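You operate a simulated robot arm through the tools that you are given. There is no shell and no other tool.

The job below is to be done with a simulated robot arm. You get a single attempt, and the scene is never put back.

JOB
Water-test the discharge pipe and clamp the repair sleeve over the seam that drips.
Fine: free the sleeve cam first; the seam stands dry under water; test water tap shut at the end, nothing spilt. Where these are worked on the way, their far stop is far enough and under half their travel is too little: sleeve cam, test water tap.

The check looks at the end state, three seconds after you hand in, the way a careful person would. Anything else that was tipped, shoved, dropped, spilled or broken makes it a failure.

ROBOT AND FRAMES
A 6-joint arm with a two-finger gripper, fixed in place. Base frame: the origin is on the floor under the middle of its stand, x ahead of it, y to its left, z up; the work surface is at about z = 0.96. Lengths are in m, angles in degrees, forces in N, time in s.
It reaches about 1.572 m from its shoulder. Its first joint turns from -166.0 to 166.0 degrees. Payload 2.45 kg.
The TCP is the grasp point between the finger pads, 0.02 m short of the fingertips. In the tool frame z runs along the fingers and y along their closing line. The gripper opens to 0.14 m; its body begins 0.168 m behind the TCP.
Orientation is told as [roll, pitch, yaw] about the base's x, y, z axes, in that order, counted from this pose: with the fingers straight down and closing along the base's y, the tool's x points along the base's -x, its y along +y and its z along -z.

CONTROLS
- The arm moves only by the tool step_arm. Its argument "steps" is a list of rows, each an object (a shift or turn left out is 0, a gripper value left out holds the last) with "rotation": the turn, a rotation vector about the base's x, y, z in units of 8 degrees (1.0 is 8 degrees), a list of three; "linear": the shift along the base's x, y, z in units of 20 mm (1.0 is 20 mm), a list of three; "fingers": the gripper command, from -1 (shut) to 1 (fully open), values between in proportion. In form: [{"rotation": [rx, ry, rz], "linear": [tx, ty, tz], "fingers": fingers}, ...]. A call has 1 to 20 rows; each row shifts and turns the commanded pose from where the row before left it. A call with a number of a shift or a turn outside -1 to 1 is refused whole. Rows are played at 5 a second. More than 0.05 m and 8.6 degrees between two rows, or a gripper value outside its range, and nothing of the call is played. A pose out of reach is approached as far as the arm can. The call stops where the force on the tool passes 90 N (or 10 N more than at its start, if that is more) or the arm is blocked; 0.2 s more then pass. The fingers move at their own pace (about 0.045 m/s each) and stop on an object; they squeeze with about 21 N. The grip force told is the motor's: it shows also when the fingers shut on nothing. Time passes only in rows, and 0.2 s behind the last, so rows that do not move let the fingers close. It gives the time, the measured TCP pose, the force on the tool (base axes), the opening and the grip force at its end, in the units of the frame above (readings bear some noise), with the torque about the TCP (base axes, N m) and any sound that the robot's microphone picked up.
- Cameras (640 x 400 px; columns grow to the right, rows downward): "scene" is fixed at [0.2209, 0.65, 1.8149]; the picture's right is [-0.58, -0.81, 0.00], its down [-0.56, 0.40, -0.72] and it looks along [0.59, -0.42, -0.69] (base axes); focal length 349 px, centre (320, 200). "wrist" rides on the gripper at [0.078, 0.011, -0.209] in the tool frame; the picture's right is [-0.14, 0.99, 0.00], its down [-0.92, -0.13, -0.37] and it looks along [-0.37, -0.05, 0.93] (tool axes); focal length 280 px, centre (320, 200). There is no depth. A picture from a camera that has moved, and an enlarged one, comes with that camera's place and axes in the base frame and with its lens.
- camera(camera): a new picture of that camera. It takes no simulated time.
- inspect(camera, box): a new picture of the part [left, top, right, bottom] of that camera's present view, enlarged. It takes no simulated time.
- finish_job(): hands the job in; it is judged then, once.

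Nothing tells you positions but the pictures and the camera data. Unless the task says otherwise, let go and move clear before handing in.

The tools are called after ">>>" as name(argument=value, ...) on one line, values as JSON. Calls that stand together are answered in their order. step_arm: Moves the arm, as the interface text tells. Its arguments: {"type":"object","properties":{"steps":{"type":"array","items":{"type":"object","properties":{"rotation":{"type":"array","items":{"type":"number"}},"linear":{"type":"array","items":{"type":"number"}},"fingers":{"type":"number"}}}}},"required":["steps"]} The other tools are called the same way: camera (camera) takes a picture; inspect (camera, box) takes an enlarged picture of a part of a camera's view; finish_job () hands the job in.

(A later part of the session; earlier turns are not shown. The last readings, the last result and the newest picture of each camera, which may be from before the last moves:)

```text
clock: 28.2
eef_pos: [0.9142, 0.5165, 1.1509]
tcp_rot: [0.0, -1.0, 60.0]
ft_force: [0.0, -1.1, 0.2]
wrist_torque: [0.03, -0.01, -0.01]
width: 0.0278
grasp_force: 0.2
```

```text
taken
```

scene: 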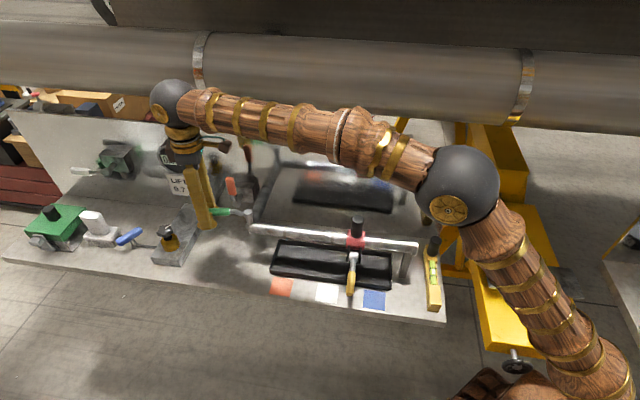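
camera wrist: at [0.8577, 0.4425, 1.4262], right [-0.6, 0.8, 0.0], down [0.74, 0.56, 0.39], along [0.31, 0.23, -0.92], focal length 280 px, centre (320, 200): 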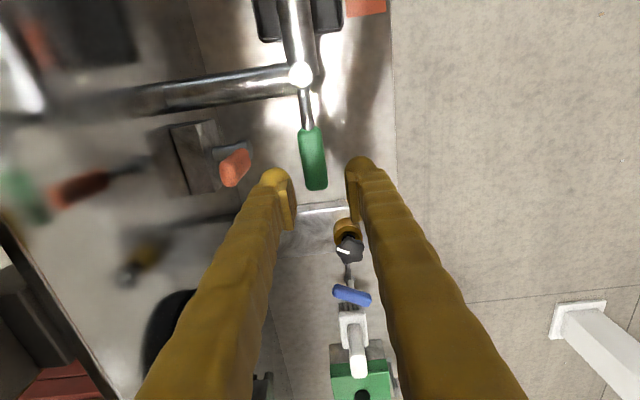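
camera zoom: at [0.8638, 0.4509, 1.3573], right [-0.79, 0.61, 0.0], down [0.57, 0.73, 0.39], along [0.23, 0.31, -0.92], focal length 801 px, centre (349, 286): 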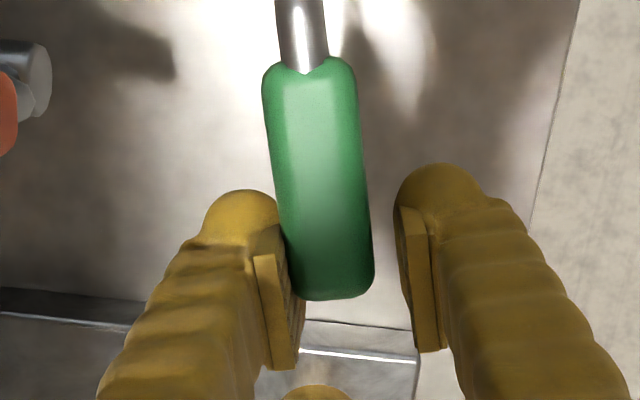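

The lever follows toward the front with almost no force, so this is the working direction. I'll continue the swing.

>>> step_arm(steps=[{"linear": [-0.598, 0.295, 0], "rotation": [0, 0, 0.9375]}, {"linear": [-0.632, 0.214, 0], "rotation": [0, 0, 0.9375]}, {"linear": [-0.655, 0.13, 0], "rotation": [0, 0, 0.9375]}, {"linear": [-0.666, 0.044, 0], "rotation": [0, 0, 0.9375]}, {}])

>>> camera(camera="wrist")

>>> inspect(camera="scene", box=[200, 150, 440, 320])

```text
clock: 29.4
eef_pos: [0.8625, 0.5297, 1.1511]
tcp_rot: [0.0, -1.0, 90.0]
ft_force: [-0.4, -0.4, 0.3]
wrist_torque: [-0.01, 0.0, -0.01]
width: 0.0281
grasp_force: 0.2
```

```text
taken
camera wrist: at [0.8526, 0.4483, 1.3579], right [-0.99, 0.14, 0.0], down [0.13, 0.91, 0.39], along [0.05, 0.38, -0.92], focal length 280 px, centre (320, 200)
```

wrist: 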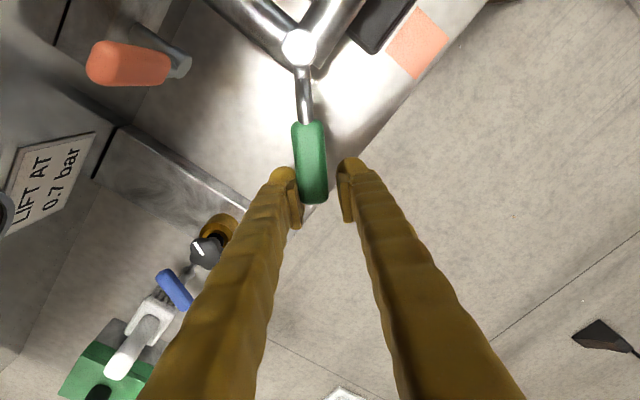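

```text
2.35 times, centred on (320, 235) of scene
camera zoom: at [0.2209, 0.65, 1.8149], right [-0.58, -0.81, 0.0], down [-0.56, 0.4, -0.72], along [0.59, -0.42, -0.69], focal length 822 px, centre (320, 118)
```

zoom: 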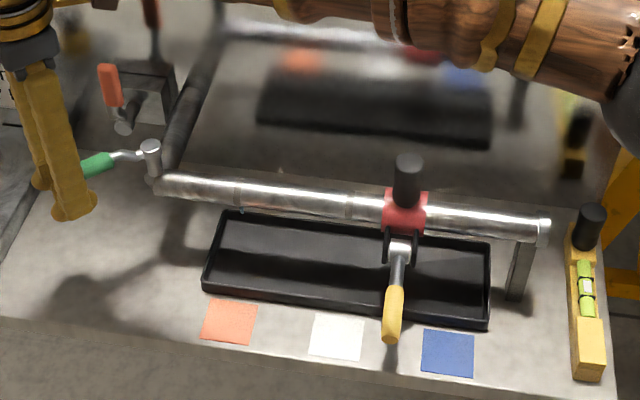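

>>> step_arm(steps=[{"linear": [-0.666, -0.044, 0], "rotation": [0, 0, 0.9375]}, {"linear": [-0.655, -0.13, 0], "rotation": [0, 0, 0.9375]}, {"linear": [-0.632, -0.214, 0], "rotation": [0, 0, 0.9375]}, {"linear": [-0.598, -0.295, 0], "rotation": [0, 0, 0.9375]}, {}])

>>> camera(camera="wrist")

>>> inspect(camera="scene", box=[200, 150, 440, 320])

```text
clock: 30.6
eef_pos: [0.8117, 0.5166, 1.1521]
tcp_rot: [-0.1, -1.0, 120.0]
ft_force: [-0.5, -0.4, 0.0]
wrist_torque: [-0.04, 0.01, -0.03]
width: 0.0282
grasp_force: 0.0
```

```text
taken
camera wrist: at [0.8437, 0.4403, 1.3575], right [-0.93, -0.38, 0.0], down [-0.35, 0.86, 0.39], along [-0.15, 0.36, -0.92], focal length 280 px, centre (320, 200)
```

wrist: 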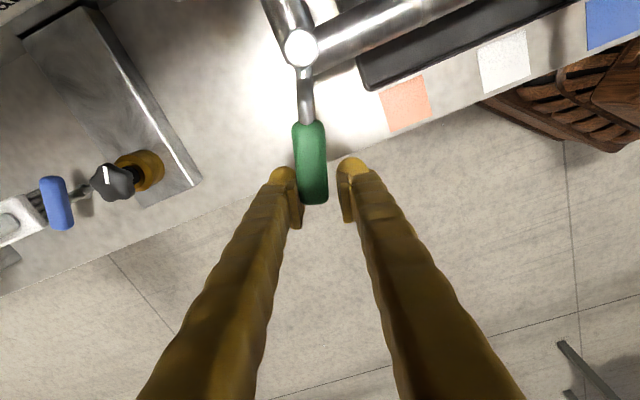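

```text
2.35 times, centred on (320, 235) of scene
camera zoom: at [0.2209, 0.65, 1.8149], right [-0.58, -0.81, 0.0], down [-0.56, 0.4, -0.72], along [0.59, -0.42, -0.69], focal length 822 px, centre (320, 118)
```

zoom: 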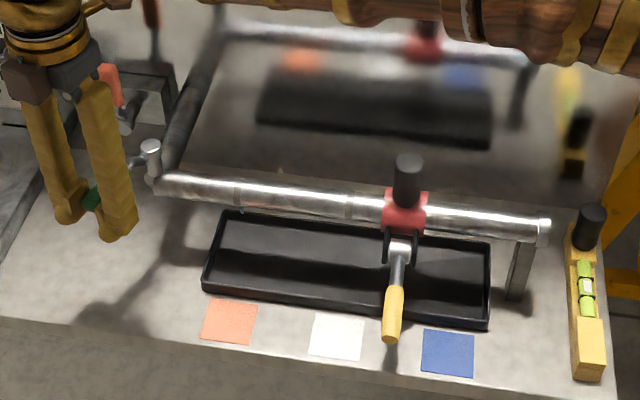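

>>> step_arm(steps=[{"linear": [-0.555, -0.37, 0], "rotation": [0, 0, 0.9375]}, {"linear": [-0.5, -0.44, 0], "rotation": [0, 0, 0.9375]}, {}])

>>> camera(camera="wrist")

>>> inspect(camera="scene", box=[200, 150, 440, 320])

```text
clock: 31.4
eef_pos: [0.7909, 0.4989, 1.1513]
tcp_rot: [0.0, -0.9, 135.1]
ft_force: [0.7, 0.3, -0.9]
wrist_torque: [-0.01, 0.0, -0.01]
width: 0.0279
grasp_force: 0.0
```

```text
taken
camera wrist: at [0.8413, 0.4342, 1.3577], right [-0.8, -0.6, 0.0], down [-0.56, 0.74, 0.39], along [-0.23, 0.31, -0.92], focal length 280 px, centre (320, 200)
```

wrist: 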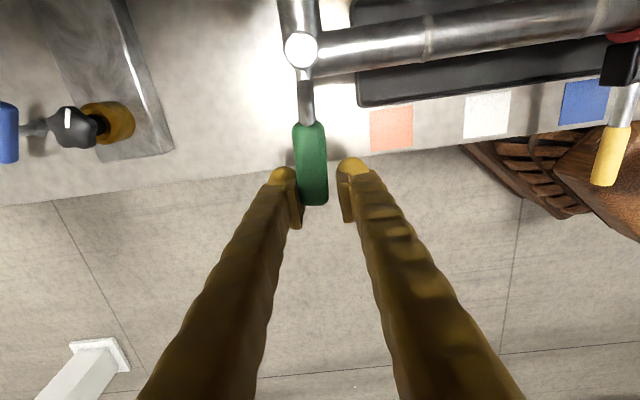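

```text
2.35 times, centred on (320, 235) of scene
camera zoom: at [0.2209, 0.65, 1.8149], right [-0.58, -0.81, 0.0], down [-0.56, 0.4, -0.72], along [0.59, -0.42, -0.69], focal length 822 px, centre (320, 118)
```

zoom: 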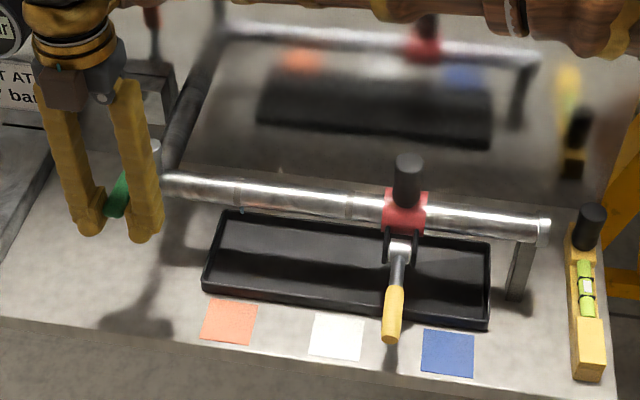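

The lever is at 90° toward the front and I see no drip yet. I'll wait a moment and look closely at the seams and the tray.

>>> step_arm(steps=[{}, {}, {}, {}, {}])

>>> inspect(camera="scene", box=[255, 215, 345, 295])

>>> inspect(camera="scene", box=[335, 215, 425, 295])

>>> inspect(camera="wrist", box=[280, 0, 640, 160])

>>> inspect(camera="scene", box=[140, 120, 240, 220])

```text
clock: 32.6
eef_pos: [0.7911, 0.4995, 1.1504]
tcp_rot: [0.1, -0.9, 134.9]
ft_force: [0.3, 0.6, 0.5]
wrist_torque: [-0.01, 0.0, 0.02]
width: 0.0282
grasp_force: 0.1
```

```text
5.00 times, centred on (300, 255) of scene
camera zoom: at [0.2209, 0.65, 1.8149], right [-0.58, -0.81, 0.0], down [-0.56, 0.4, -0.72], along [0.59, -0.42, -0.69], focal length 1747 px, centre (420, -75)
```

zoom: 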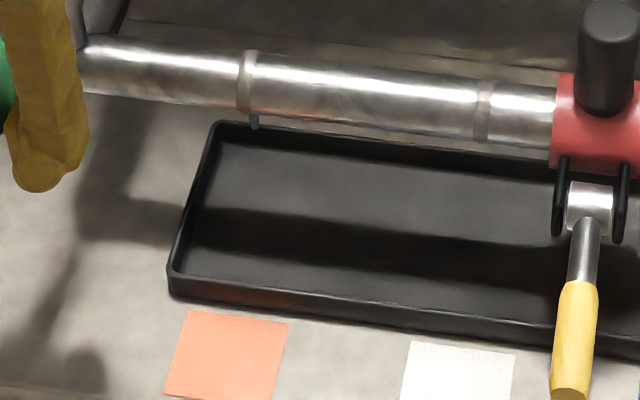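

```text
5.00 times, centred on (380, 255) of scene
camera zoom: at [0.2209, 0.65, 1.8149], right [-0.58, -0.81, 0.0], down [-0.56, 0.4, -0.72], along [0.59, -0.42, -0.69], focal length 1747 px, centre (20, -75)
```

zoom: 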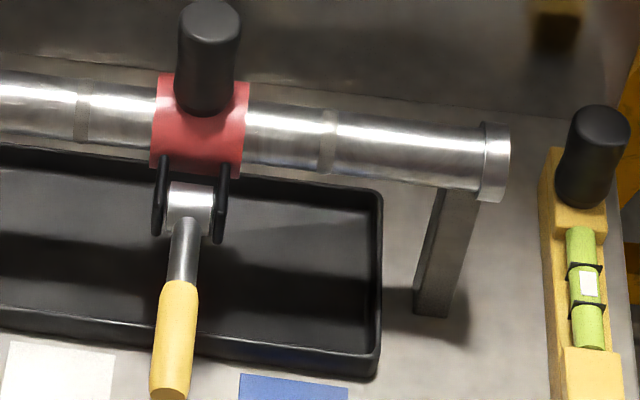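

```text
1.78 times, centred on (460, 80) of wrist
camera zoom: at [0.8413, 0.4343, 1.3577], right [-0.8, -0.6, 0.0], down [-0.56, 0.74, 0.39], along [-0.23, 0.31, -0.92], focal length 498 px, centre (71, 413)
```

zoom: 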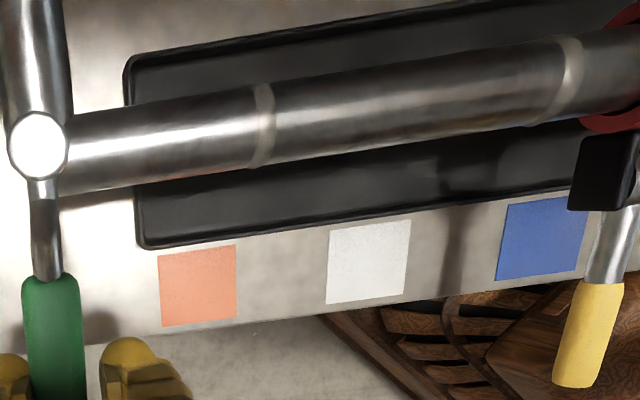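

```text
4.00 times, centred on (190, 170) of scene
camera zoom: at [0.2209, 0.65, 1.8149], right [-0.58, -0.81, 0.0], down [-0.56, 0.4, -0.72], along [0.59, -0.42, -0.69], focal length 1398 px, centre (840, 320)
```

zoom: 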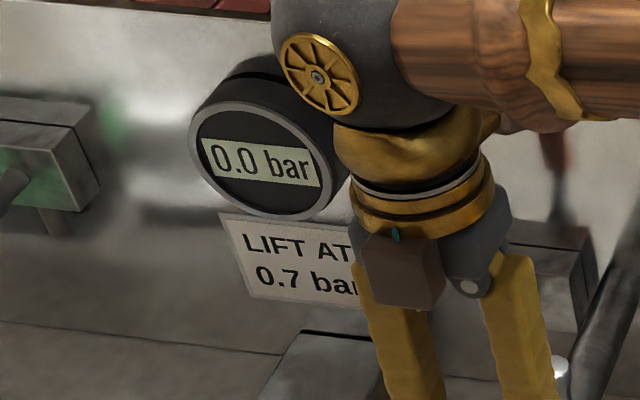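

There appears to be a small droplet hanging under the orange-side seam. I'll zoom in further and let a little time pass to confirm.

>>> inspect(camera="scene", box=[275, 222, 305, 252])

>>> inspect(camera="scene", box=[320, 226, 350, 256])

>>> inspect(camera="scene", box=[368, 232, 398, 262])

>>> step_arm(steps=[{}, {}])

>>> inspect(camera="scene", box=[270, 220, 310, 280])

>>> inspect(camera="scene", box=[325, 220, 400, 280])

```text
13.33 times, centred on (290, 237) of scene
camera zoom: at [0.2209, 0.65, 1.8149], right [-0.58, -0.81, 0.0], down [-0.56, 0.4, -0.72], along [0.59, -0.42, -0.69], focal length 4659 px, centre (720, -293)
```

zoom: 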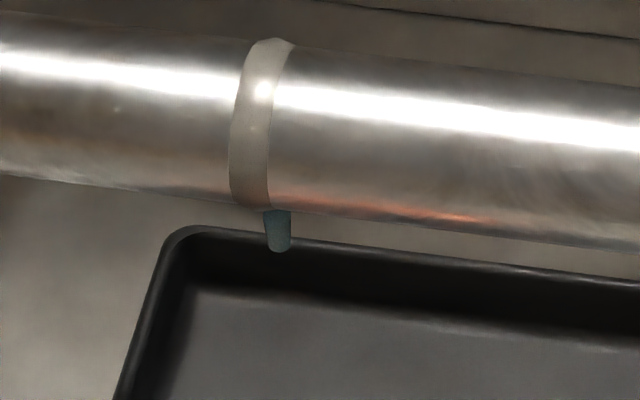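

```text
13.33 times, centred on (335, 241) of scene
camera zoom: at [0.2209, 0.65, 1.8149], right [-0.58, -0.81, 0.0], down [-0.56, 0.4, -0.72], along [0.59, -0.42, -0.69], focal length 4659 px, centre (120, -347)
```

zoom: 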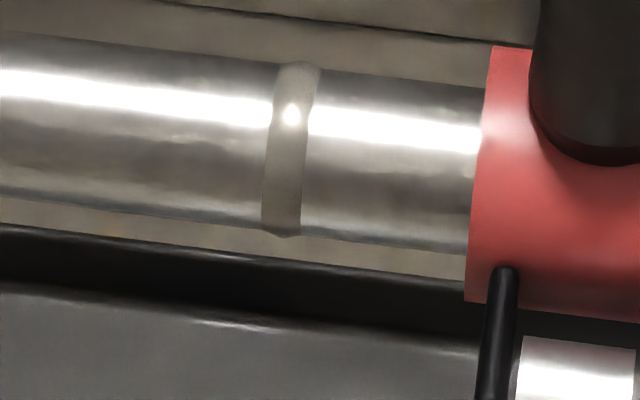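

```text
13.33 times, centred on (383, 247) of scene
camera zoom: at [0.2209, 0.65, 1.8149], right [-0.58, -0.81, 0.0], down [-0.56, 0.4, -0.72], along [0.59, -0.42, -0.69], focal length 4659 px, centre (-520, -427)
```

zoom: 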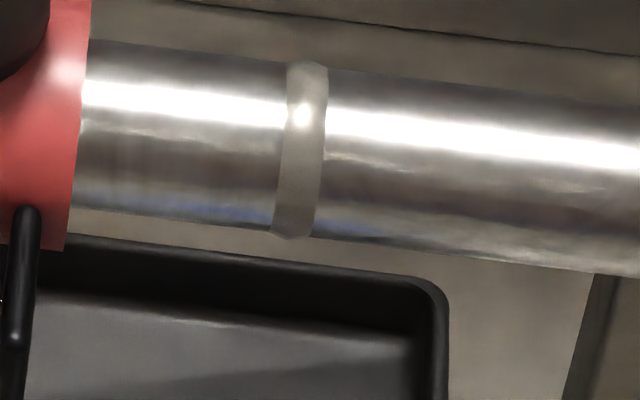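

```text
clock: 33.2
eef_pos: [0.7915, 0.5, 1.1526]
tcp_rot: [0.0, -1.1, 134.9]
ft_force: [0.2, 0.1, -0.7]
wrist_torque: [0.01, -0.02, 0.01]
width: 0.0279
grasp_force: 0.1
```

```text
6.67 times, centred on (290, 250) of scene
camera zoom: at [0.2209, 0.65, 1.8149], right [-0.58, -0.81, 0.0], down [-0.56, 0.4, -0.72], along [0.59, -0.42, -0.69], focal length 2329 px, centre (520, -133)
```

zoom: 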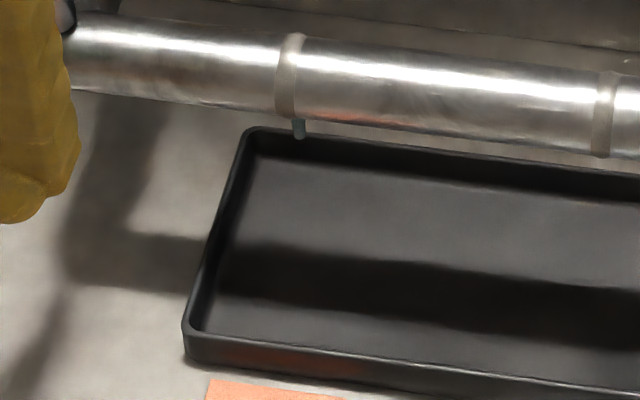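

```text
6.67 times, centred on (362, 250) of scene
camera zoom: at [0.2209, 0.65, 1.8149], right [-0.58, -0.81, 0.0], down [-0.56, 0.4, -0.72], along [0.59, -0.42, -0.69], focal length 2329 px, centre (37, -133)
```

zoom: 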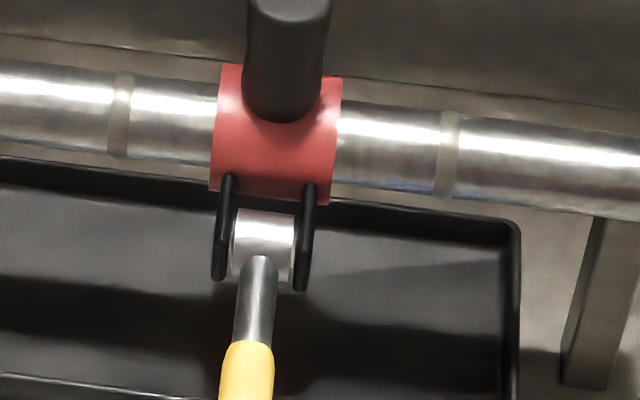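

Confirmed: only the orange-side seam, nearest the tap, drips (s≈0.81); the other two are dry. I'll shut the tap again while working on the sleeve by reversing the same arc.

>>> step_arm(steps=[{"linear": [0.5, 0.44, 0], "rotation": [0, 0, -0.9375]}, {"linear": [0.555, 0.37, 0], "rotation": [0, 0, -0.9375]}, {"linear": [0.598, 0.295, 0], "rotation": [0, 0, -0.9375]}, {"linear": [0.632, 0.214, 0], "rotation": [0, 0, -0.9375]}, {"linear": [0.655, 0.13, 0], "rotation": [0, 0, -0.9375]}, {"linear": [0.666, 0.044, 0], "rotation": [0, 0, -0.9375]}, {"linear": [0.666, -0.044, 0], "rotation": [0, 0, -0.9375]}, {"linear": [0.655, -0.13, 0], "rotation": [0, 0, -0.9375]}, {"linear": [0.632, -0.214, 0], "rotation": [0, 0, -0.9375]}, {"linear": [0.598, -0.295, 0], "rotation": [0, 0, -0.9375]}, {"linear": [0.555, -0.37, 0], "rotation": [0, 0, -0.9375]}, {"linear": [0.5, -0.44, 0], "rotation": [0, 0, -0.9375]}, {}])

>>> inspect(camera="wrist", box=[210, 30, 410, 240])

>>> inspect(camera="scene", box=[180, 150, 300, 250])

```text
clock: 36.0
eef_pos: [0.9354, 0.4994, 1.1507]
tcp_rot: [0.0, -1.0, 44.8]
ft_force: [-0.5, 0.2, -0.1]
wrist_torque: [0.0, -0.05, 0.0]
width: 0.028
grasp_force: 0.0
```

```text
1.90 times, centred on (310, 135) of wrist
camera zoom: at [0.87, 0.4497, 1.3572], right [-0.6, 0.8, 0.0], down [0.74, 0.55, 0.38], along [0.31, 0.23, -0.92], focal length 534 px, centre (339, 324)
```

zoom: 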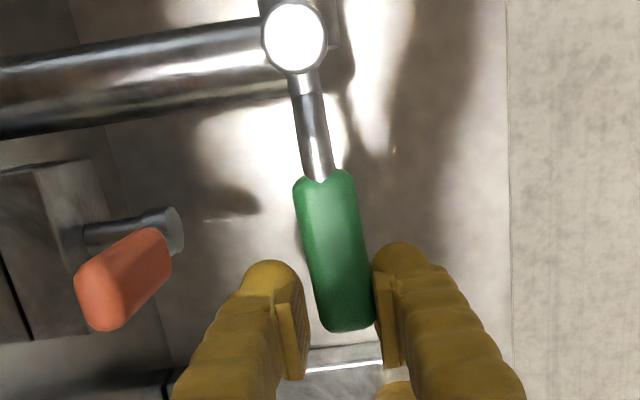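

```text
4.00 times, centred on (240, 200) of scene
camera zoom: at [0.2209, 0.65, 1.8149], right [-0.58, -0.81, 0.0], down [-0.56, 0.4, -0.72], along [0.59, -0.42, -0.69], focal length 1398 px, centre (640, 200)
```

zoom: 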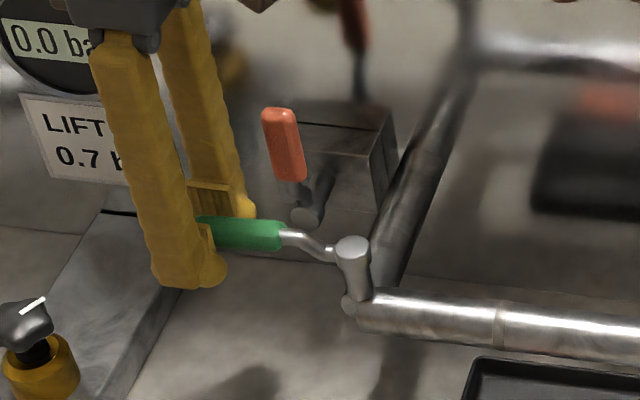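

The handle rests against the front finger, about 2–3° short of where it started. I'll nudge it gently to its shut stop.

>>> step_arm(steps=[{"linear": [0.12, -0.12, 0], "rotation": [0, 0, -0.2]}, {"linear": [0.12, -0.12, 0], "rotation": [0, 0, -0.2]}, {}])

>>> inspect(camera="scene", box=[180, 150, 300, 250])

```text
clock: 36.8
eef_pos: [0.9396, 0.4946, 1.1507]
tcp_rot: [0.1, -1.0, 41.7]
ft_force: [-1.0, 2.4, 0.4]
wrist_torque: [-0.03, -0.01, 0.05]
width: 0.029
grasp_force: 0.9
```

```text
4.00 times, centred on (240, 200) of scene
camera zoom: at [0.2209, 0.65, 1.8149], right [-0.58, -0.81, 0.0], down [-0.56, 0.4, -0.72], along [0.59, -0.42, -0.69], focal length 1398 px, centre (640, 200)
```

zoom: 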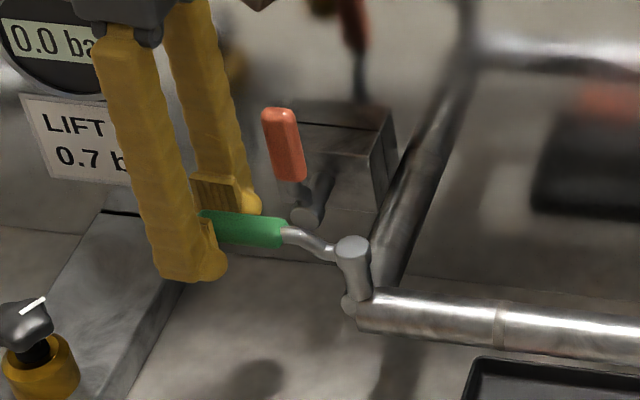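

The tap is against its shut stop with a light contact force. I'll centre the fingers, rise clear, and travel back over the sleeve's black knob with the gripper turned to close along the pipe.

>>> step_arm(steps=[{"linear": [-0.12, 0.12, 0], "rotation": [0, 0, 0.2]}, {"fingers": -0.4}, {"linear": [0, 0, 0.7]}, {"linear": [0, 0, 1]}, {"linear": [0, 0, 1]}, {"linear": [0, 0, 1]}, {"linear": [0, 0, 1]}, {"linear": [0, 0, 1]}, {"linear": [0, 0, 1]}])

>>> step_arm(steps=[{"linear": [-0.7, -0.7, 0], "rotation": [0, 0, -0.72], "fingers": 0.15}, {"linear": [-0.98, -0.97, 0], "rotation": [0, 0, -0.75]}, {"linear": [-0.98, -0.97, 0], "rotation": [0, 0, -0.75]}, {"linear": [-0.98, -0.97, 0], "rotation": [0, 0, -0.75]}, {"linear": [-0.98, -0.97, 0], "rotation": [0, 0, -0.75]}, {"linear": [-0.98, -0.97, 0], "rotation": [0, 0, -0.75]}, {"linear": [-0.98, -0.97, 0], "rotation": [0, 0, -0.75]}, {"linear": [-0.98, -0.97, 0], "rotation": [0, 0, -0.75]}, {"linear": [-0.98, -0.97, 0], "rotation": [0, 0, -0.75]}, {"linear": [-0.98, -0.97, 0], "rotation": [0, 0, -0.75]}, {"linear": [-0.98, -0.97, 0], "rotation": [0, 0, -0.75]}, {"linear": [-0.98, -0.97, 0], "rotation": [0, 0, -0.75]}, {"linear": [-0.98, -0.97, 0], "rotation": [0, 0, -0.75]}, {"linear": [-0.98, -0.97, 0], "rotation": [0, 0, -0.75]}, {"linear": [-0.5, -0.5, 0], "rotation": [0, 0, -0.6]}, {}])

>>> camera(camera="wrist")

>>> camera(camera="scene")

```text
clock: 38.8
eef_pos: [0.9367, 0.4965, 1.2858]
tcp_rot: [0.0, -1.0, 43.4]
ft_force: [-0.5, -0.3, -0.3]
wrist_torque: [0.02, -0.05, -0.03]
width: 0.042
grasp_force: 0.1
```

```text
clock: 42.2
eef_pos: [0.6583, 0.2195, 1.2856]
tcp_rot: [0.0, -1.1, -45.4]
ft_force: [-0.3, 0.4, -0.2]
wrist_torque: [-0.04, -0.02, 0.0]
width: 0.0804
grasp_force: 0.1
```

```text
taken
camera wrist: at [0.6086, 0.2866, 1.4914], right [0.8, 0.6, 0.0], down [0.55, -0.74, 0.39], along [0.23, -0.31, -0.92], focal length 280 px, centre (320, 200)
```

wrist: 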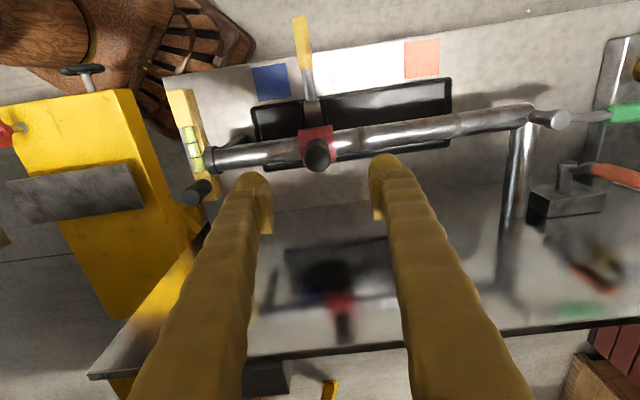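

```text
taken
```

scene: 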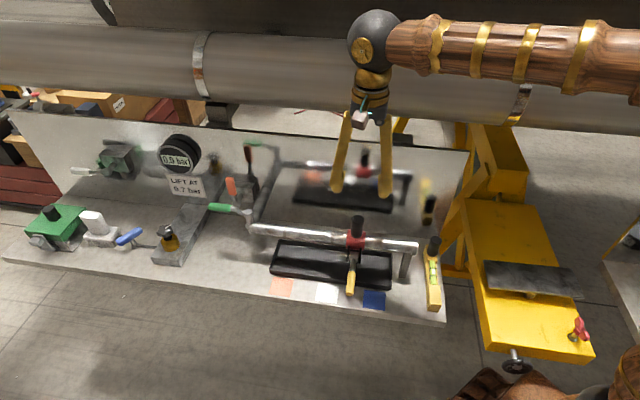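

>>> inspect(camera="wrist", box=[240, 80, 420, 210])

>>> inspect(camera="scene", box=[270, 205, 400, 290])

>>> inspect(camera="scene", box=[270, 220, 310, 260])

```text
3.08 times, centred on (330, 145) of wrist
camera zoom: at [0.6086, 0.2866, 1.4914], right [0.8, 0.6, 0.0], down [0.55, -0.74, 0.39], along [0.23, -0.31, -0.92], focal length 863 px, centre (289, 369)
```

zoom: 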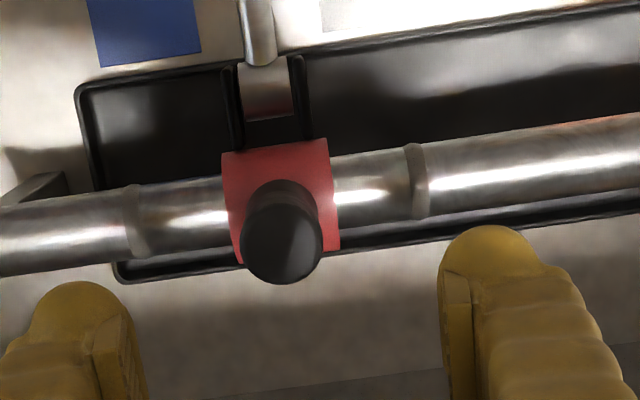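

```text
4.71 times, centred on (335, 248) of scene
camera zoom: at [0.2209, 0.65, 1.8149], right [-0.58, -0.81, 0.0], down [-0.56, 0.4, -0.72], along [0.59, -0.42, -0.69], focal length 1644 px, centre (249, -24)
```

zoom: 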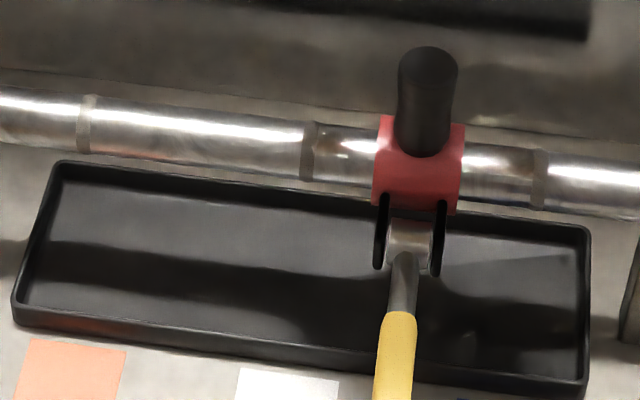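

```text
10.00 times, centred on (290, 240) of scene
camera zoom: at [0.2209, 0.65, 1.8149], right [-0.58, -0.81, 0.0], down [-0.56, 0.4, -0.72], along [0.59, -0.42, -0.69], focal length 3494 px, centre (620, -200)
```

zoom: 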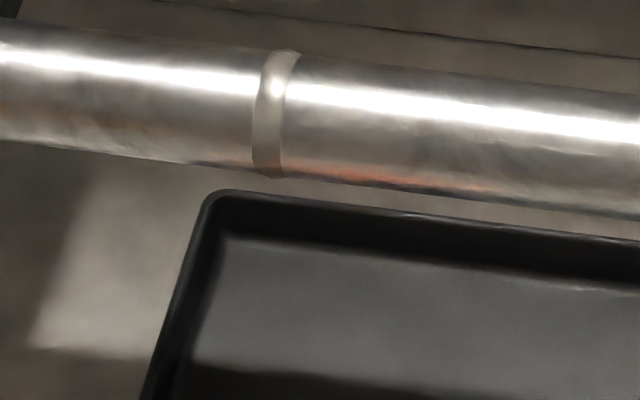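

With the tap shut the droplet is gone. The free sleeve is at s≈0.621 and the leaky seam at s≈0.813, so it must slide about 0.192 m toward the tap. I'll grip its knob.

>>> step_arm(steps=[{"linear": [0.035, -0.1, -1]}, {"linear": [0, 0, -1]}, {"linear": [0, 0, -1]}, {"linear": [0, 0, -1]}, {"linear": [0, 0, -1]}, {"linear": [0, 0, -1]}, {"linear": [0, 0, -0.9]}, {}])

>>> inspect(camera="wrist", box=[220, 100, 420, 260])

>>> inspect(camera="scene", box=[300, 160, 420, 290])

```text
clock: 44.0
eef_pos: [0.6587, 0.2177, 1.147]
tcp_rot: [-0.1, -1.0, -45.3]
ft_force: [-0.6, -0.6, 0.6]
wrist_torque: [0.02, 0.0, 0.0]
width: 0.0807
grasp_force: 0.0
```

```text
2.50 times, centred on (320, 180) of wrist
camera zoom: at [0.6092, 0.2845, 1.3531], right [0.8, 0.6, 0.0], down [0.55, -0.74, 0.39], along [0.23, -0.31, -0.92], focal length 701 px, centre (320, 250)
```

zoom: 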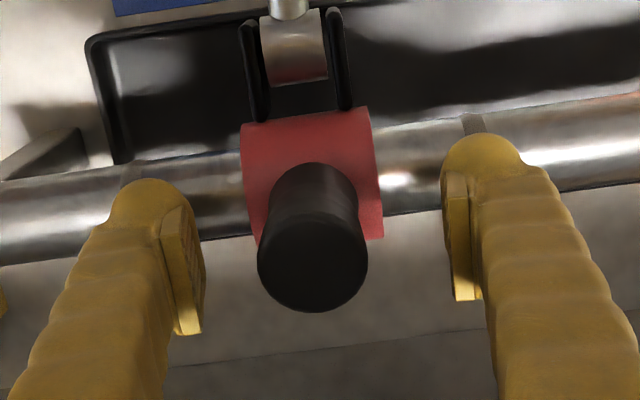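

```text
3.08 times, centred on (360, 225) of scene
camera zoom: at [0.2209, 0.65, 1.8149], right [-0.58, -0.81, 0.0], down [-0.56, 0.4, -0.72], along [0.59, -0.42, -0.69], focal length 1075 px, centre (197, 123)
```

zoom: 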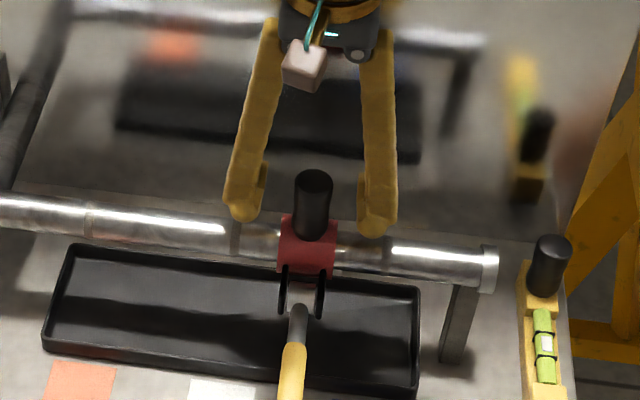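

>>> step_arm(steps=[{"fingers": -1}, {}, {}, {}, {}])

```text
clock: 45.2
eef_pos: [0.6573, 0.2184, 1.147]
tcp_rot: [0.1, -1.0, -45.2]
ft_force: [-0.6, -2.2, -3.1]
wrist_torque: [-0.04, 0.02, 0.01]
width: 0.0307
grasp_force: 43.4
```

Firm grip with little side load. I'll slide a short way first to check the sleeve runs free.

>>> step_arm(steps=[{"linear": [0.3, 0.3, 0]}, {"linear": [0.5, 0.5, 0]}, {}])

>>> inspect(camera="scene", box=[270, 190, 420, 290])

```text
clock: 46.0
eef_pos: [0.6752, 0.2344, 1.1472]
tcp_rot: [0.1, -1.0, -45.1]
ft_force: [-2.9, -1.3, -9.4]
wrist_torque: [-0.1, 0.02, 0.05]
width: 0.0308
grasp_force: 45.1
```

```text
4.00 times, centred on (345, 240) of scene
camera zoom: at [0.2209, 0.65, 1.8149], right [-0.58, -0.81, 0.0], down [-0.56, 0.4, -0.72], along [0.59, -0.42, -0.69], focal length 1398 px, centre (220, 40)
```

zoom: 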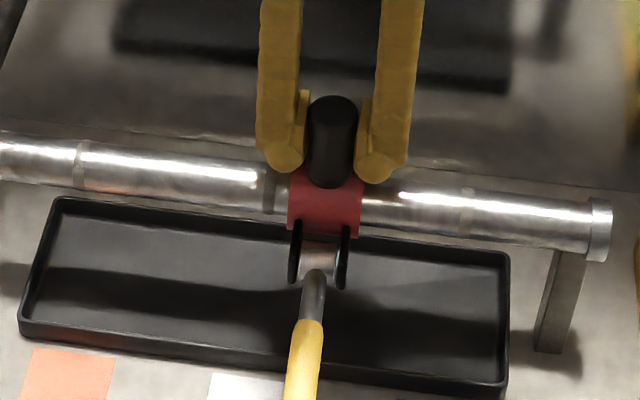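

It slides freely. Continuing to the leaky seam.

>>> step_arm(steps=[{"linear": [0.6, 0.6, 0]}, {"linear": [0.6, 0.6, 0]}, {"linear": [0.6, 0.6, 0]}, {"linear": [0.6, 0.6, 0]}, {"linear": [0.6, 0.6, 0]}, {"linear": [0.6, 0.6, 0]}, {"linear": [0.6, 0.6, 0]}, {"linear": [0.6, 0.6, 0]}, {"linear": [0.6, 0.6, 0]}, {}])

>>> inspect(camera="scene", box=[230, 180, 400, 300])

>>> inspect(camera="wrist", box=[200, 60, 440, 240])

```text
clock: 48.2
eef_pos: [0.7835, 0.3432, 1.1481]
tcp_rot: [0.1, -1.0, -45.2]
ft_force: [6.7, -9.2, -17.6]
wrist_torque: [-0.18, -0.11, -0.03]
width: 0.0306
grasp_force: 45.2
```

```text
3.33 times, centred on (315, 240) of scene
camera zoom: at [0.2209, 0.65, 1.8149], right [-0.58, -0.81, 0.0], down [-0.56, 0.4, -0.72], along [0.59, -0.42, -0.69], focal length 1165 px, centre (337, 67)
```

zoom: 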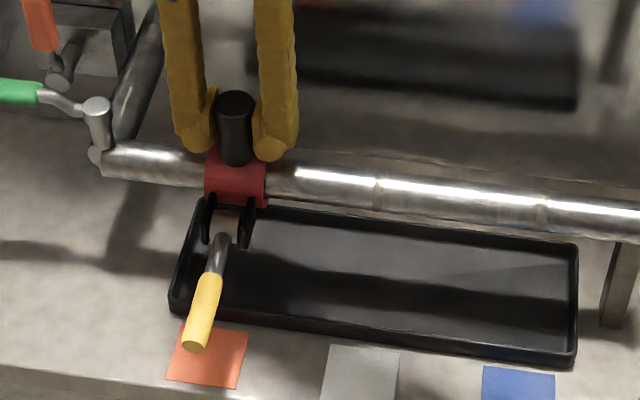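

```text
2.22 times, centred on (320, 150) of wrist
camera zoom: at [0.7338, 0.4093, 1.3533], right [0.8, 0.6, 0.0], down [0.55, -0.74, 0.39], along [0.23, -0.31, -0.92], focal length 623 px, centre (320, 311)
```

zoom: 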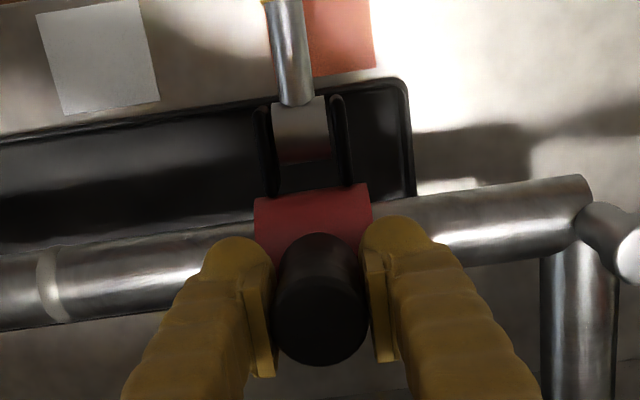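

>>> step_arm(steps=[{"linear": [0.28, 0.22, -0.04]}, {"linear": [0.27, 0.25, -0.04]}, {}])

>>> inspect(camera="scene", box=[250, 190, 340, 290])

>>> inspect(camera="wrist", box=[200, 60, 440, 240])

```text
clock: 49.0
eef_pos: [0.7929, 0.3523, 1.1471]
tcp_rot: [0.1, -1.1, -45.2]
ft_force: [-17.4, -0.7, 19.4]
wrist_torque: [0.1, 0.39, 0.0]
width: 0.0307
grasp_force: 44.7
```

```text
4.00 times, centred on (295, 240) of scene
camera zoom: at [0.2209, 0.65, 1.8149], right [-0.58, -0.81, 0.0], down [-0.56, 0.4, -0.72], along [0.59, -0.42, -0.69], focal length 1398 px, centre (420, 40)
```

zoom: 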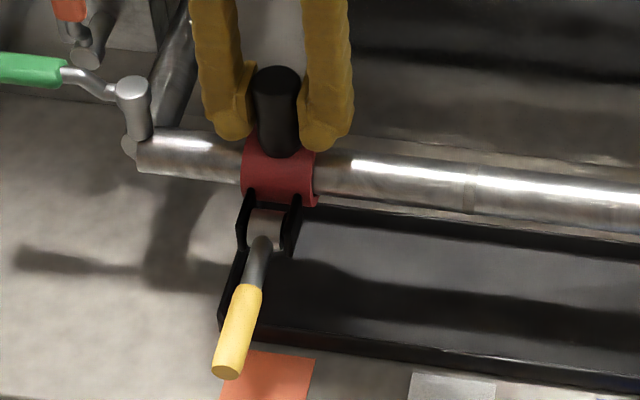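

```text
2.22 times, centred on (320, 150) of wrist
camera zoom: at [0.7436, 0.419, 1.3534], right [0.8, 0.6, 0.0], down [0.55, -0.74, 0.38], along [0.23, -0.31, -0.92], focal length 623 px, centre (320, 311)
```

zoom: 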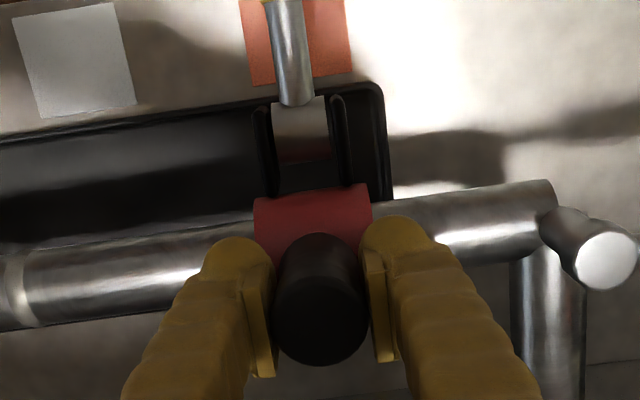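

The sleeve centre is now at s≈0.812 against the seam's 0.813. I'll release the knob, rise, and come round to the front with the gripper tilted to take the cam lever.

>>> step_arm(steps=[{"fingers": 0.15}, {}, {}, {"linear": [0, 0, 1]}, {"linear": [0, 0, 1]}, {"linear": [0, 0, 1]}, {"linear": [0, 0, 1]}, {"linear": [0, 0, 1]}, {"linear": [-0.82, 0.82, 0], "rotation": [-0.5, -0.5, 0]}, {"linear": [-0.82, 0.82, 0], "rotation": [-0.5, -0.5, 0]}, {"linear": [-0.82, 0.82, 0], "rotation": [-0.5, -0.5, 0]}, {"linear": [-0.82, 0.82, 0], "rotation": [-0.5, -0.5, 0]}, {"linear": [-0.82, 0.82, 0], "rotation": [-0.5, -0.5, 0]}, {"linear": [-0.82, 0.82, 0], "rotation": [-0.5, -0.5, 0]}, {"linear": [-0.82, 0.82, 0], "rotation": [-0.5, -0.5, 0]}, {"linear": [-0.82, 0.82, 0], "rotation": [-0.5, -0.5, 0]}, {}])

>>> camera(camera="wrist")

>>> camera(camera="scene")

```text
clock: 52.6
eef_pos: [0.6629, 0.4847, 1.2451]
tcp_rot: [0.4, -46.3, -45.5]
ft_force: [-1.0, 0.8, -1.2]
wrist_torque: [-0.03, 0.03, -0.01]
width: 0.0805
grasp_force: 0.1
```

```text
taken
camera wrist: at [0.5256, 0.6369, 1.3323], right [0.77, 0.63, 0.1], down [0.17, -0.35, 0.92], along [0.62, -0.69, -0.38], focal length 280 px, centre (320, 200)
```

wrist: 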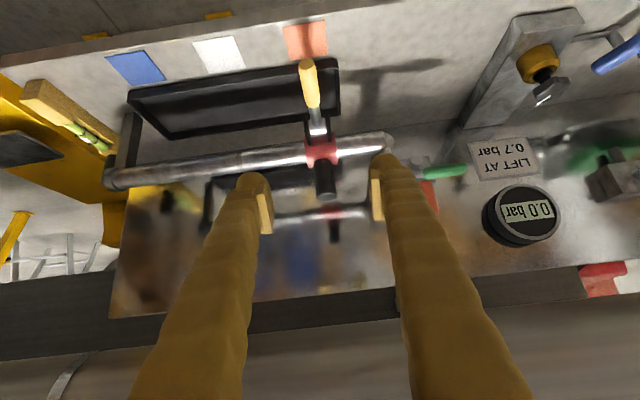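

```text
taken
```

scene: 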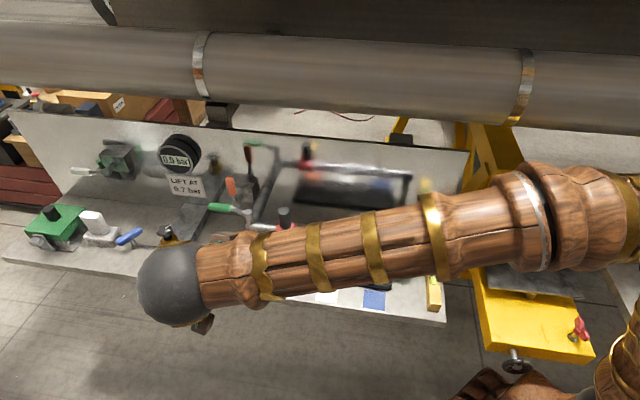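

Both views put the lever handle at s≈0.811, with its tip at d≈0.153, z≈1.07, in line with the open fingers. I'll go down and approach along the tool axis.

>>> step_arm(steps=[{"linear": [-0.03, -0.03, -1]}, {"linear": [0, 0, -1]}, {"linear": [0, 0, -1]}, {"linear": [0, 0, -1]}, {"linear": [0, 0, -1]}, {"linear": [0, 0, -0.8]}, {"linear": [0.65, -0.65, -0.92]}, {"linear": [0.65, -0.65, -0.92]}, {"linear": [0.64, -0.64, -0.93]}, {}])

>>> inspect(camera="wrist", box=[220, 80, 420, 280])

```text
clock: 54.8
eef_pos: [0.7014, 0.4426, 1.0754]
tcp_rot: [0.2, -46.3, -45.3]
ft_force: [-0.4, 0.5, 0.4]
wrist_torque: [0.02, 0.02, -0.01]
width: 0.0804
grasp_force: 0.0
```

```text
2.00 times, centred on (320, 180) of wrist
camera zoom: at [0.5643, 0.5968, 1.1613], right [0.77, 0.63, 0.1], down [0.17, -0.35, 0.92], along [0.62, -0.69, -0.38], focal length 561 px, centre (320, 240)
```

zoom: 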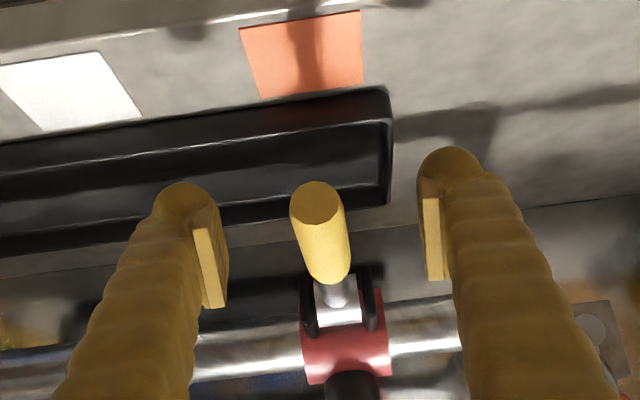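

>>> step_arm(steps=[{"linear": [0.04, 0.04, 0], "fingers": -1}, {}, {}, {}, {}])

>>> inspect(camera="wrist", box=[220, 80, 420, 280])

```text
clock: 56.0
eef_pos: [0.7019, 0.4438, 1.0741]
tcp_rot: [0.2, -46.2, -45.3]
ft_force: [-2.7, -3.9, 0.5]
wrist_torque: [-0.02, -0.06, -0.02]
width: 0.0224
grasp_force: 37.7
```

```text
2.00 times, centred on (320, 180) of wrist
camera zoom: at [0.5651, 0.5976, 1.1613], right [0.77, 0.63, 0.1], down [0.17, -0.35, 0.92], along [0.62, -0.69, -0.38], focal length 561 px, centre (320, 240)
```

zoom: 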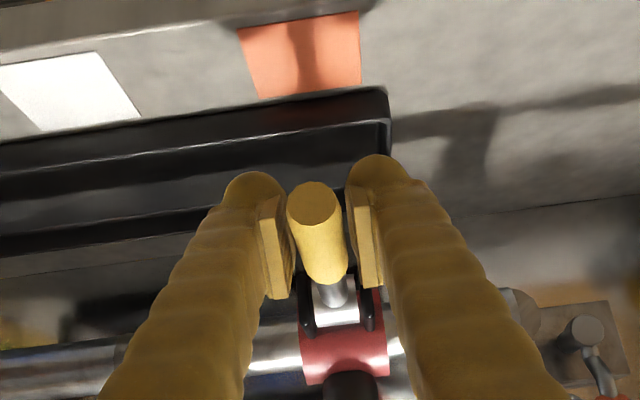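

Good centred grip. I'll raise the lever along its arc, turning the gripper with it, in stages.

>>> step_arm(steps=[{"linear": [-0.032, 0.032, 0.3], "rotation": [0.442, 0.442, 0]}, {"linear": [-0.018, 0.018, 0.3], "rotation": [0.442, 0.442, 0]}, {"linear": [0.004, -0.004, 0.3], "rotation": [0.442, 0.442, 0]}, {"linear": [0.021, -0.021, 0.3], "rotation": [0.442, 0.442, 0]}, {}])

>>> inspect(camera="wrist", box=[220, 80, 420, 280])

```text
clock: 57.2
eef_pos: [0.7027, 0.4439, 1.0984]
tcp_rot: [-0.1, -26.2, -45.2]
ft_force: [-0.8, -25.4, -5.9]
wrist_torque: [0.14, 0.12, -0.17]
width: 0.0219
grasp_force: 45.1
```

```text
2.00 times, centred on (320, 180) of wrist
camera zoom: at [0.5955, 0.5679, 1.249], right [0.79, 0.61, 0.06], down [0.38, -0.56, 0.74], along [0.48, -0.56, -0.67], focal length 561 px, centre (320, 240)
```

zoom: 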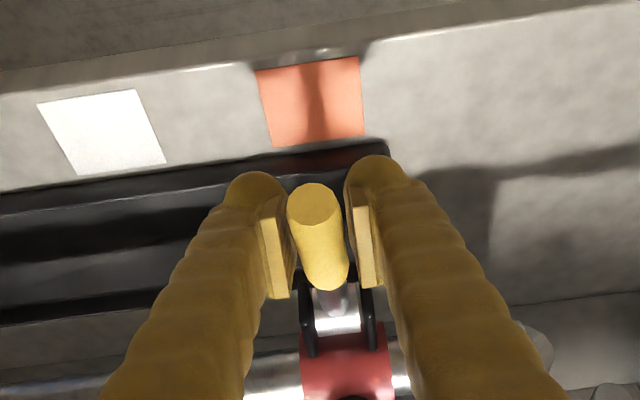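

>>> step_arm(steps=[{"linear": [0.042, -0.112, 0.295], "rotation": [0.442, 0.442, 0]}, {"linear": [0.057, -0.057, 0.29], "rotation": [0.442, 0.442, 0]}, {"linear": [0.078, -0.078, 0.28], "rotation": [0.442, 0.442, 0]}, {"linear": [0.092, -0.092, 0.27], "rotation": [0.442, 0.442, 0]}, {}])

>>> inspect(camera="wrist", box=[220, 80, 420, 280])

```text
clock: 58.4
eef_pos: [0.7075, 0.4382, 1.1213]
tcp_rot: [0.0, -6.1, -45.1]
ft_force: [13.4, -9.3, 1.3]
wrist_torque: [-0.39, -0.57, 0.18]
width: 0.0213
grasp_force: 45.1
```

```text
2.00 times, centred on (320, 180) of wrist
camera zoom: at [0.6445, 0.5177, 1.3195], right [0.8, 0.6, 0.02], down [0.53, -0.71, 0.47], along [0.29, -0.36, -0.88], focal length 561 px, centre (320, 240)
```

zoom: 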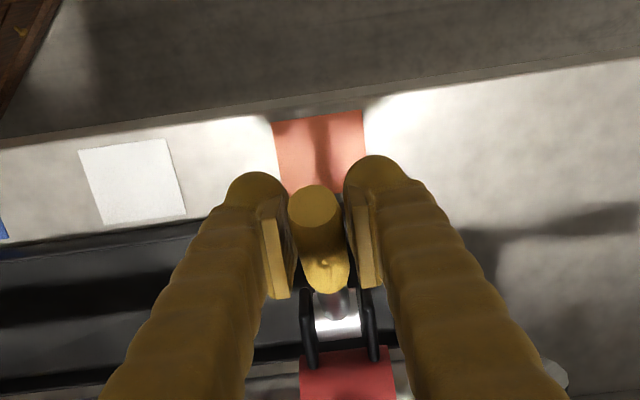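

>>> step_arm(steps=[{"linear": [0.145, -0.145, 0.255], "rotation": [0.442, 0.442, 0]}, {"linear": [0.124, -0.124, 0.245], "rotation": [0.442, 0.442, 0]}, {"linear": [0.138, -0.138, 0.225], "rotation": [0.442, 0.442, 0]}, {"linear": [0.156, -0.156, 0.21], "rotation": [0.442, 0.442, 0]}, {}])

>>> inspect(camera="wrist", box=[220, 80, 420, 280])

>>> camera(camera="scene")

```text
clock: 59.6
eef_pos: [0.7177, 0.4267, 1.1405]
tcp_rot: [0.1, 13.9, -45.2]
ft_force: [-9.8, 8.5, 30.1]
wrist_torque: [-0.57, -0.68, 0.04]
width: 0.0208
grasp_force: 44.9
```

```text
2.00 times, centred on (320, 180) of wrist
camera zoom: at [0.7073, 0.454, 1.361], right [0.8, 0.6, -0.03], down [0.6, -0.79, 0.14], along [0.06, -0.13, -0.99], focal length 561 px, centre (320, 240)
```

zoom: 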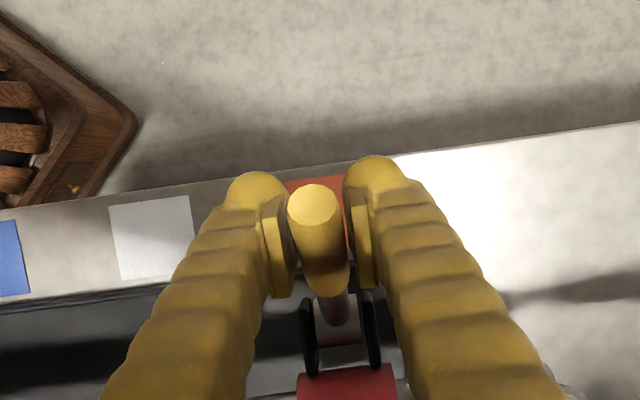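

```text
taken
```

scene: 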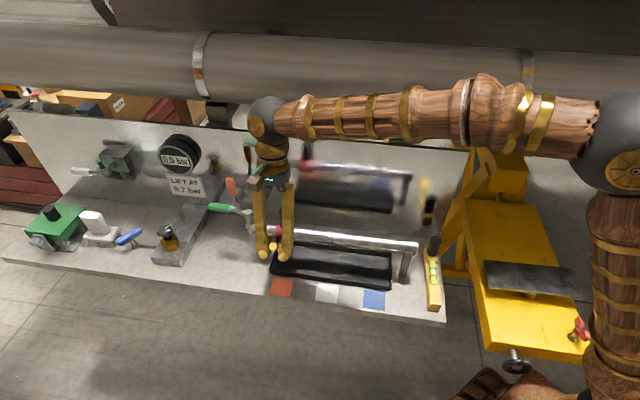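

>>> step_arm(steps=[{"linear": [0.117, -0.117, 0.265], "rotation": [0.442, 0.442, 0]}, {"linear": [0.177, -0.177, 0.17], "rotation": [0.442, 0.442, 0]}, {}])

>>> inspect(camera="wrist", box=[220, 80, 420, 280])

```text
clock: 60.4
eef_pos: [0.7235, 0.4212, 1.1467]
tcp_rot: [-0.2, 23.8, -45.3]
ft_force: [-8.1, 7.7, 1.3]
wrist_torque: [-0.13, -0.59, 0.19]
width: 0.0203
grasp_force: 45.6
```

```text
2.00 times, centred on (320, 180) of wrist
camera zoom: at [0.7415, 0.4208, 1.3685], right [0.79, 0.61, -0.06], down [0.61, -0.79, -0.04], along [-0.07, -0.01, -1.0], focal length 561 px, centre (320, 240)
```

zoom: 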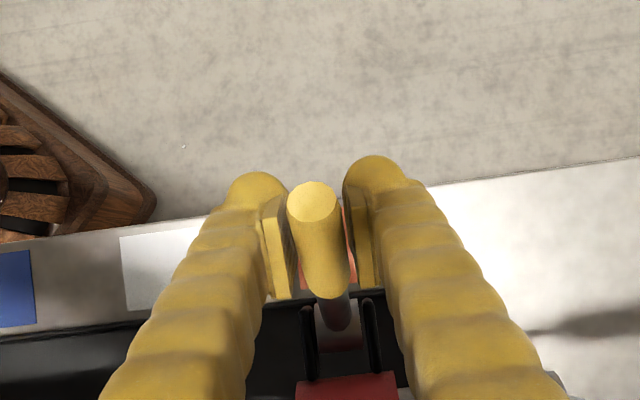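

The lever tip is back near its original clamped position (tip d≈0.206, z≈1.175). I'll push slightly further to feel the stop.

>>> step_arm(steps=[{"linear": [0.12, -0.12, 0.1], "rotation": [0.3, 0.3, 0]}, {"linear": [0.12, -0.12, 0.1], "rotation": [0.2, 0.2, 0]}, {}])

>>> inspect(camera="wrist", box=[220, 80, 420, 280])

```text
clock: 61.2
eef_pos: [0.7281, 0.4165, 1.1534]
tcp_rot: [-0.3, 29.4, -45.3]
ft_force: [-40.0, 27.1, -31.3]
wrist_torque: [0.53, 0.61, -0.09]
width: 0.0239
grasp_force: 44.9
```

```text
2.00 times, centred on (320, 180) of wrist
camera zoom: at [0.7615, 0.4007, 1.3711], right [0.79, 0.61, -0.07], down [0.6, -0.79, -0.13], along [-0.14, 0.06, -0.99], focal length 561 px, centre (320, 240)
```

zoom: 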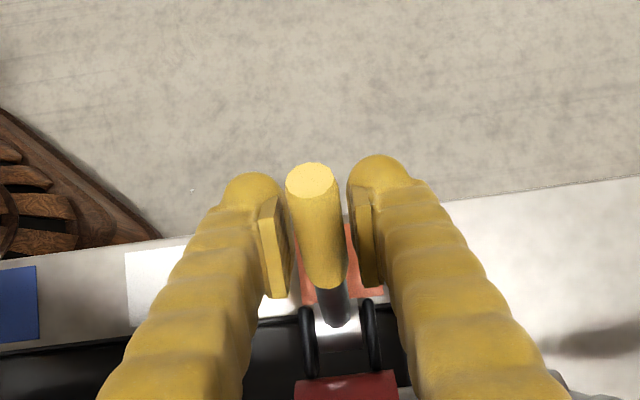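

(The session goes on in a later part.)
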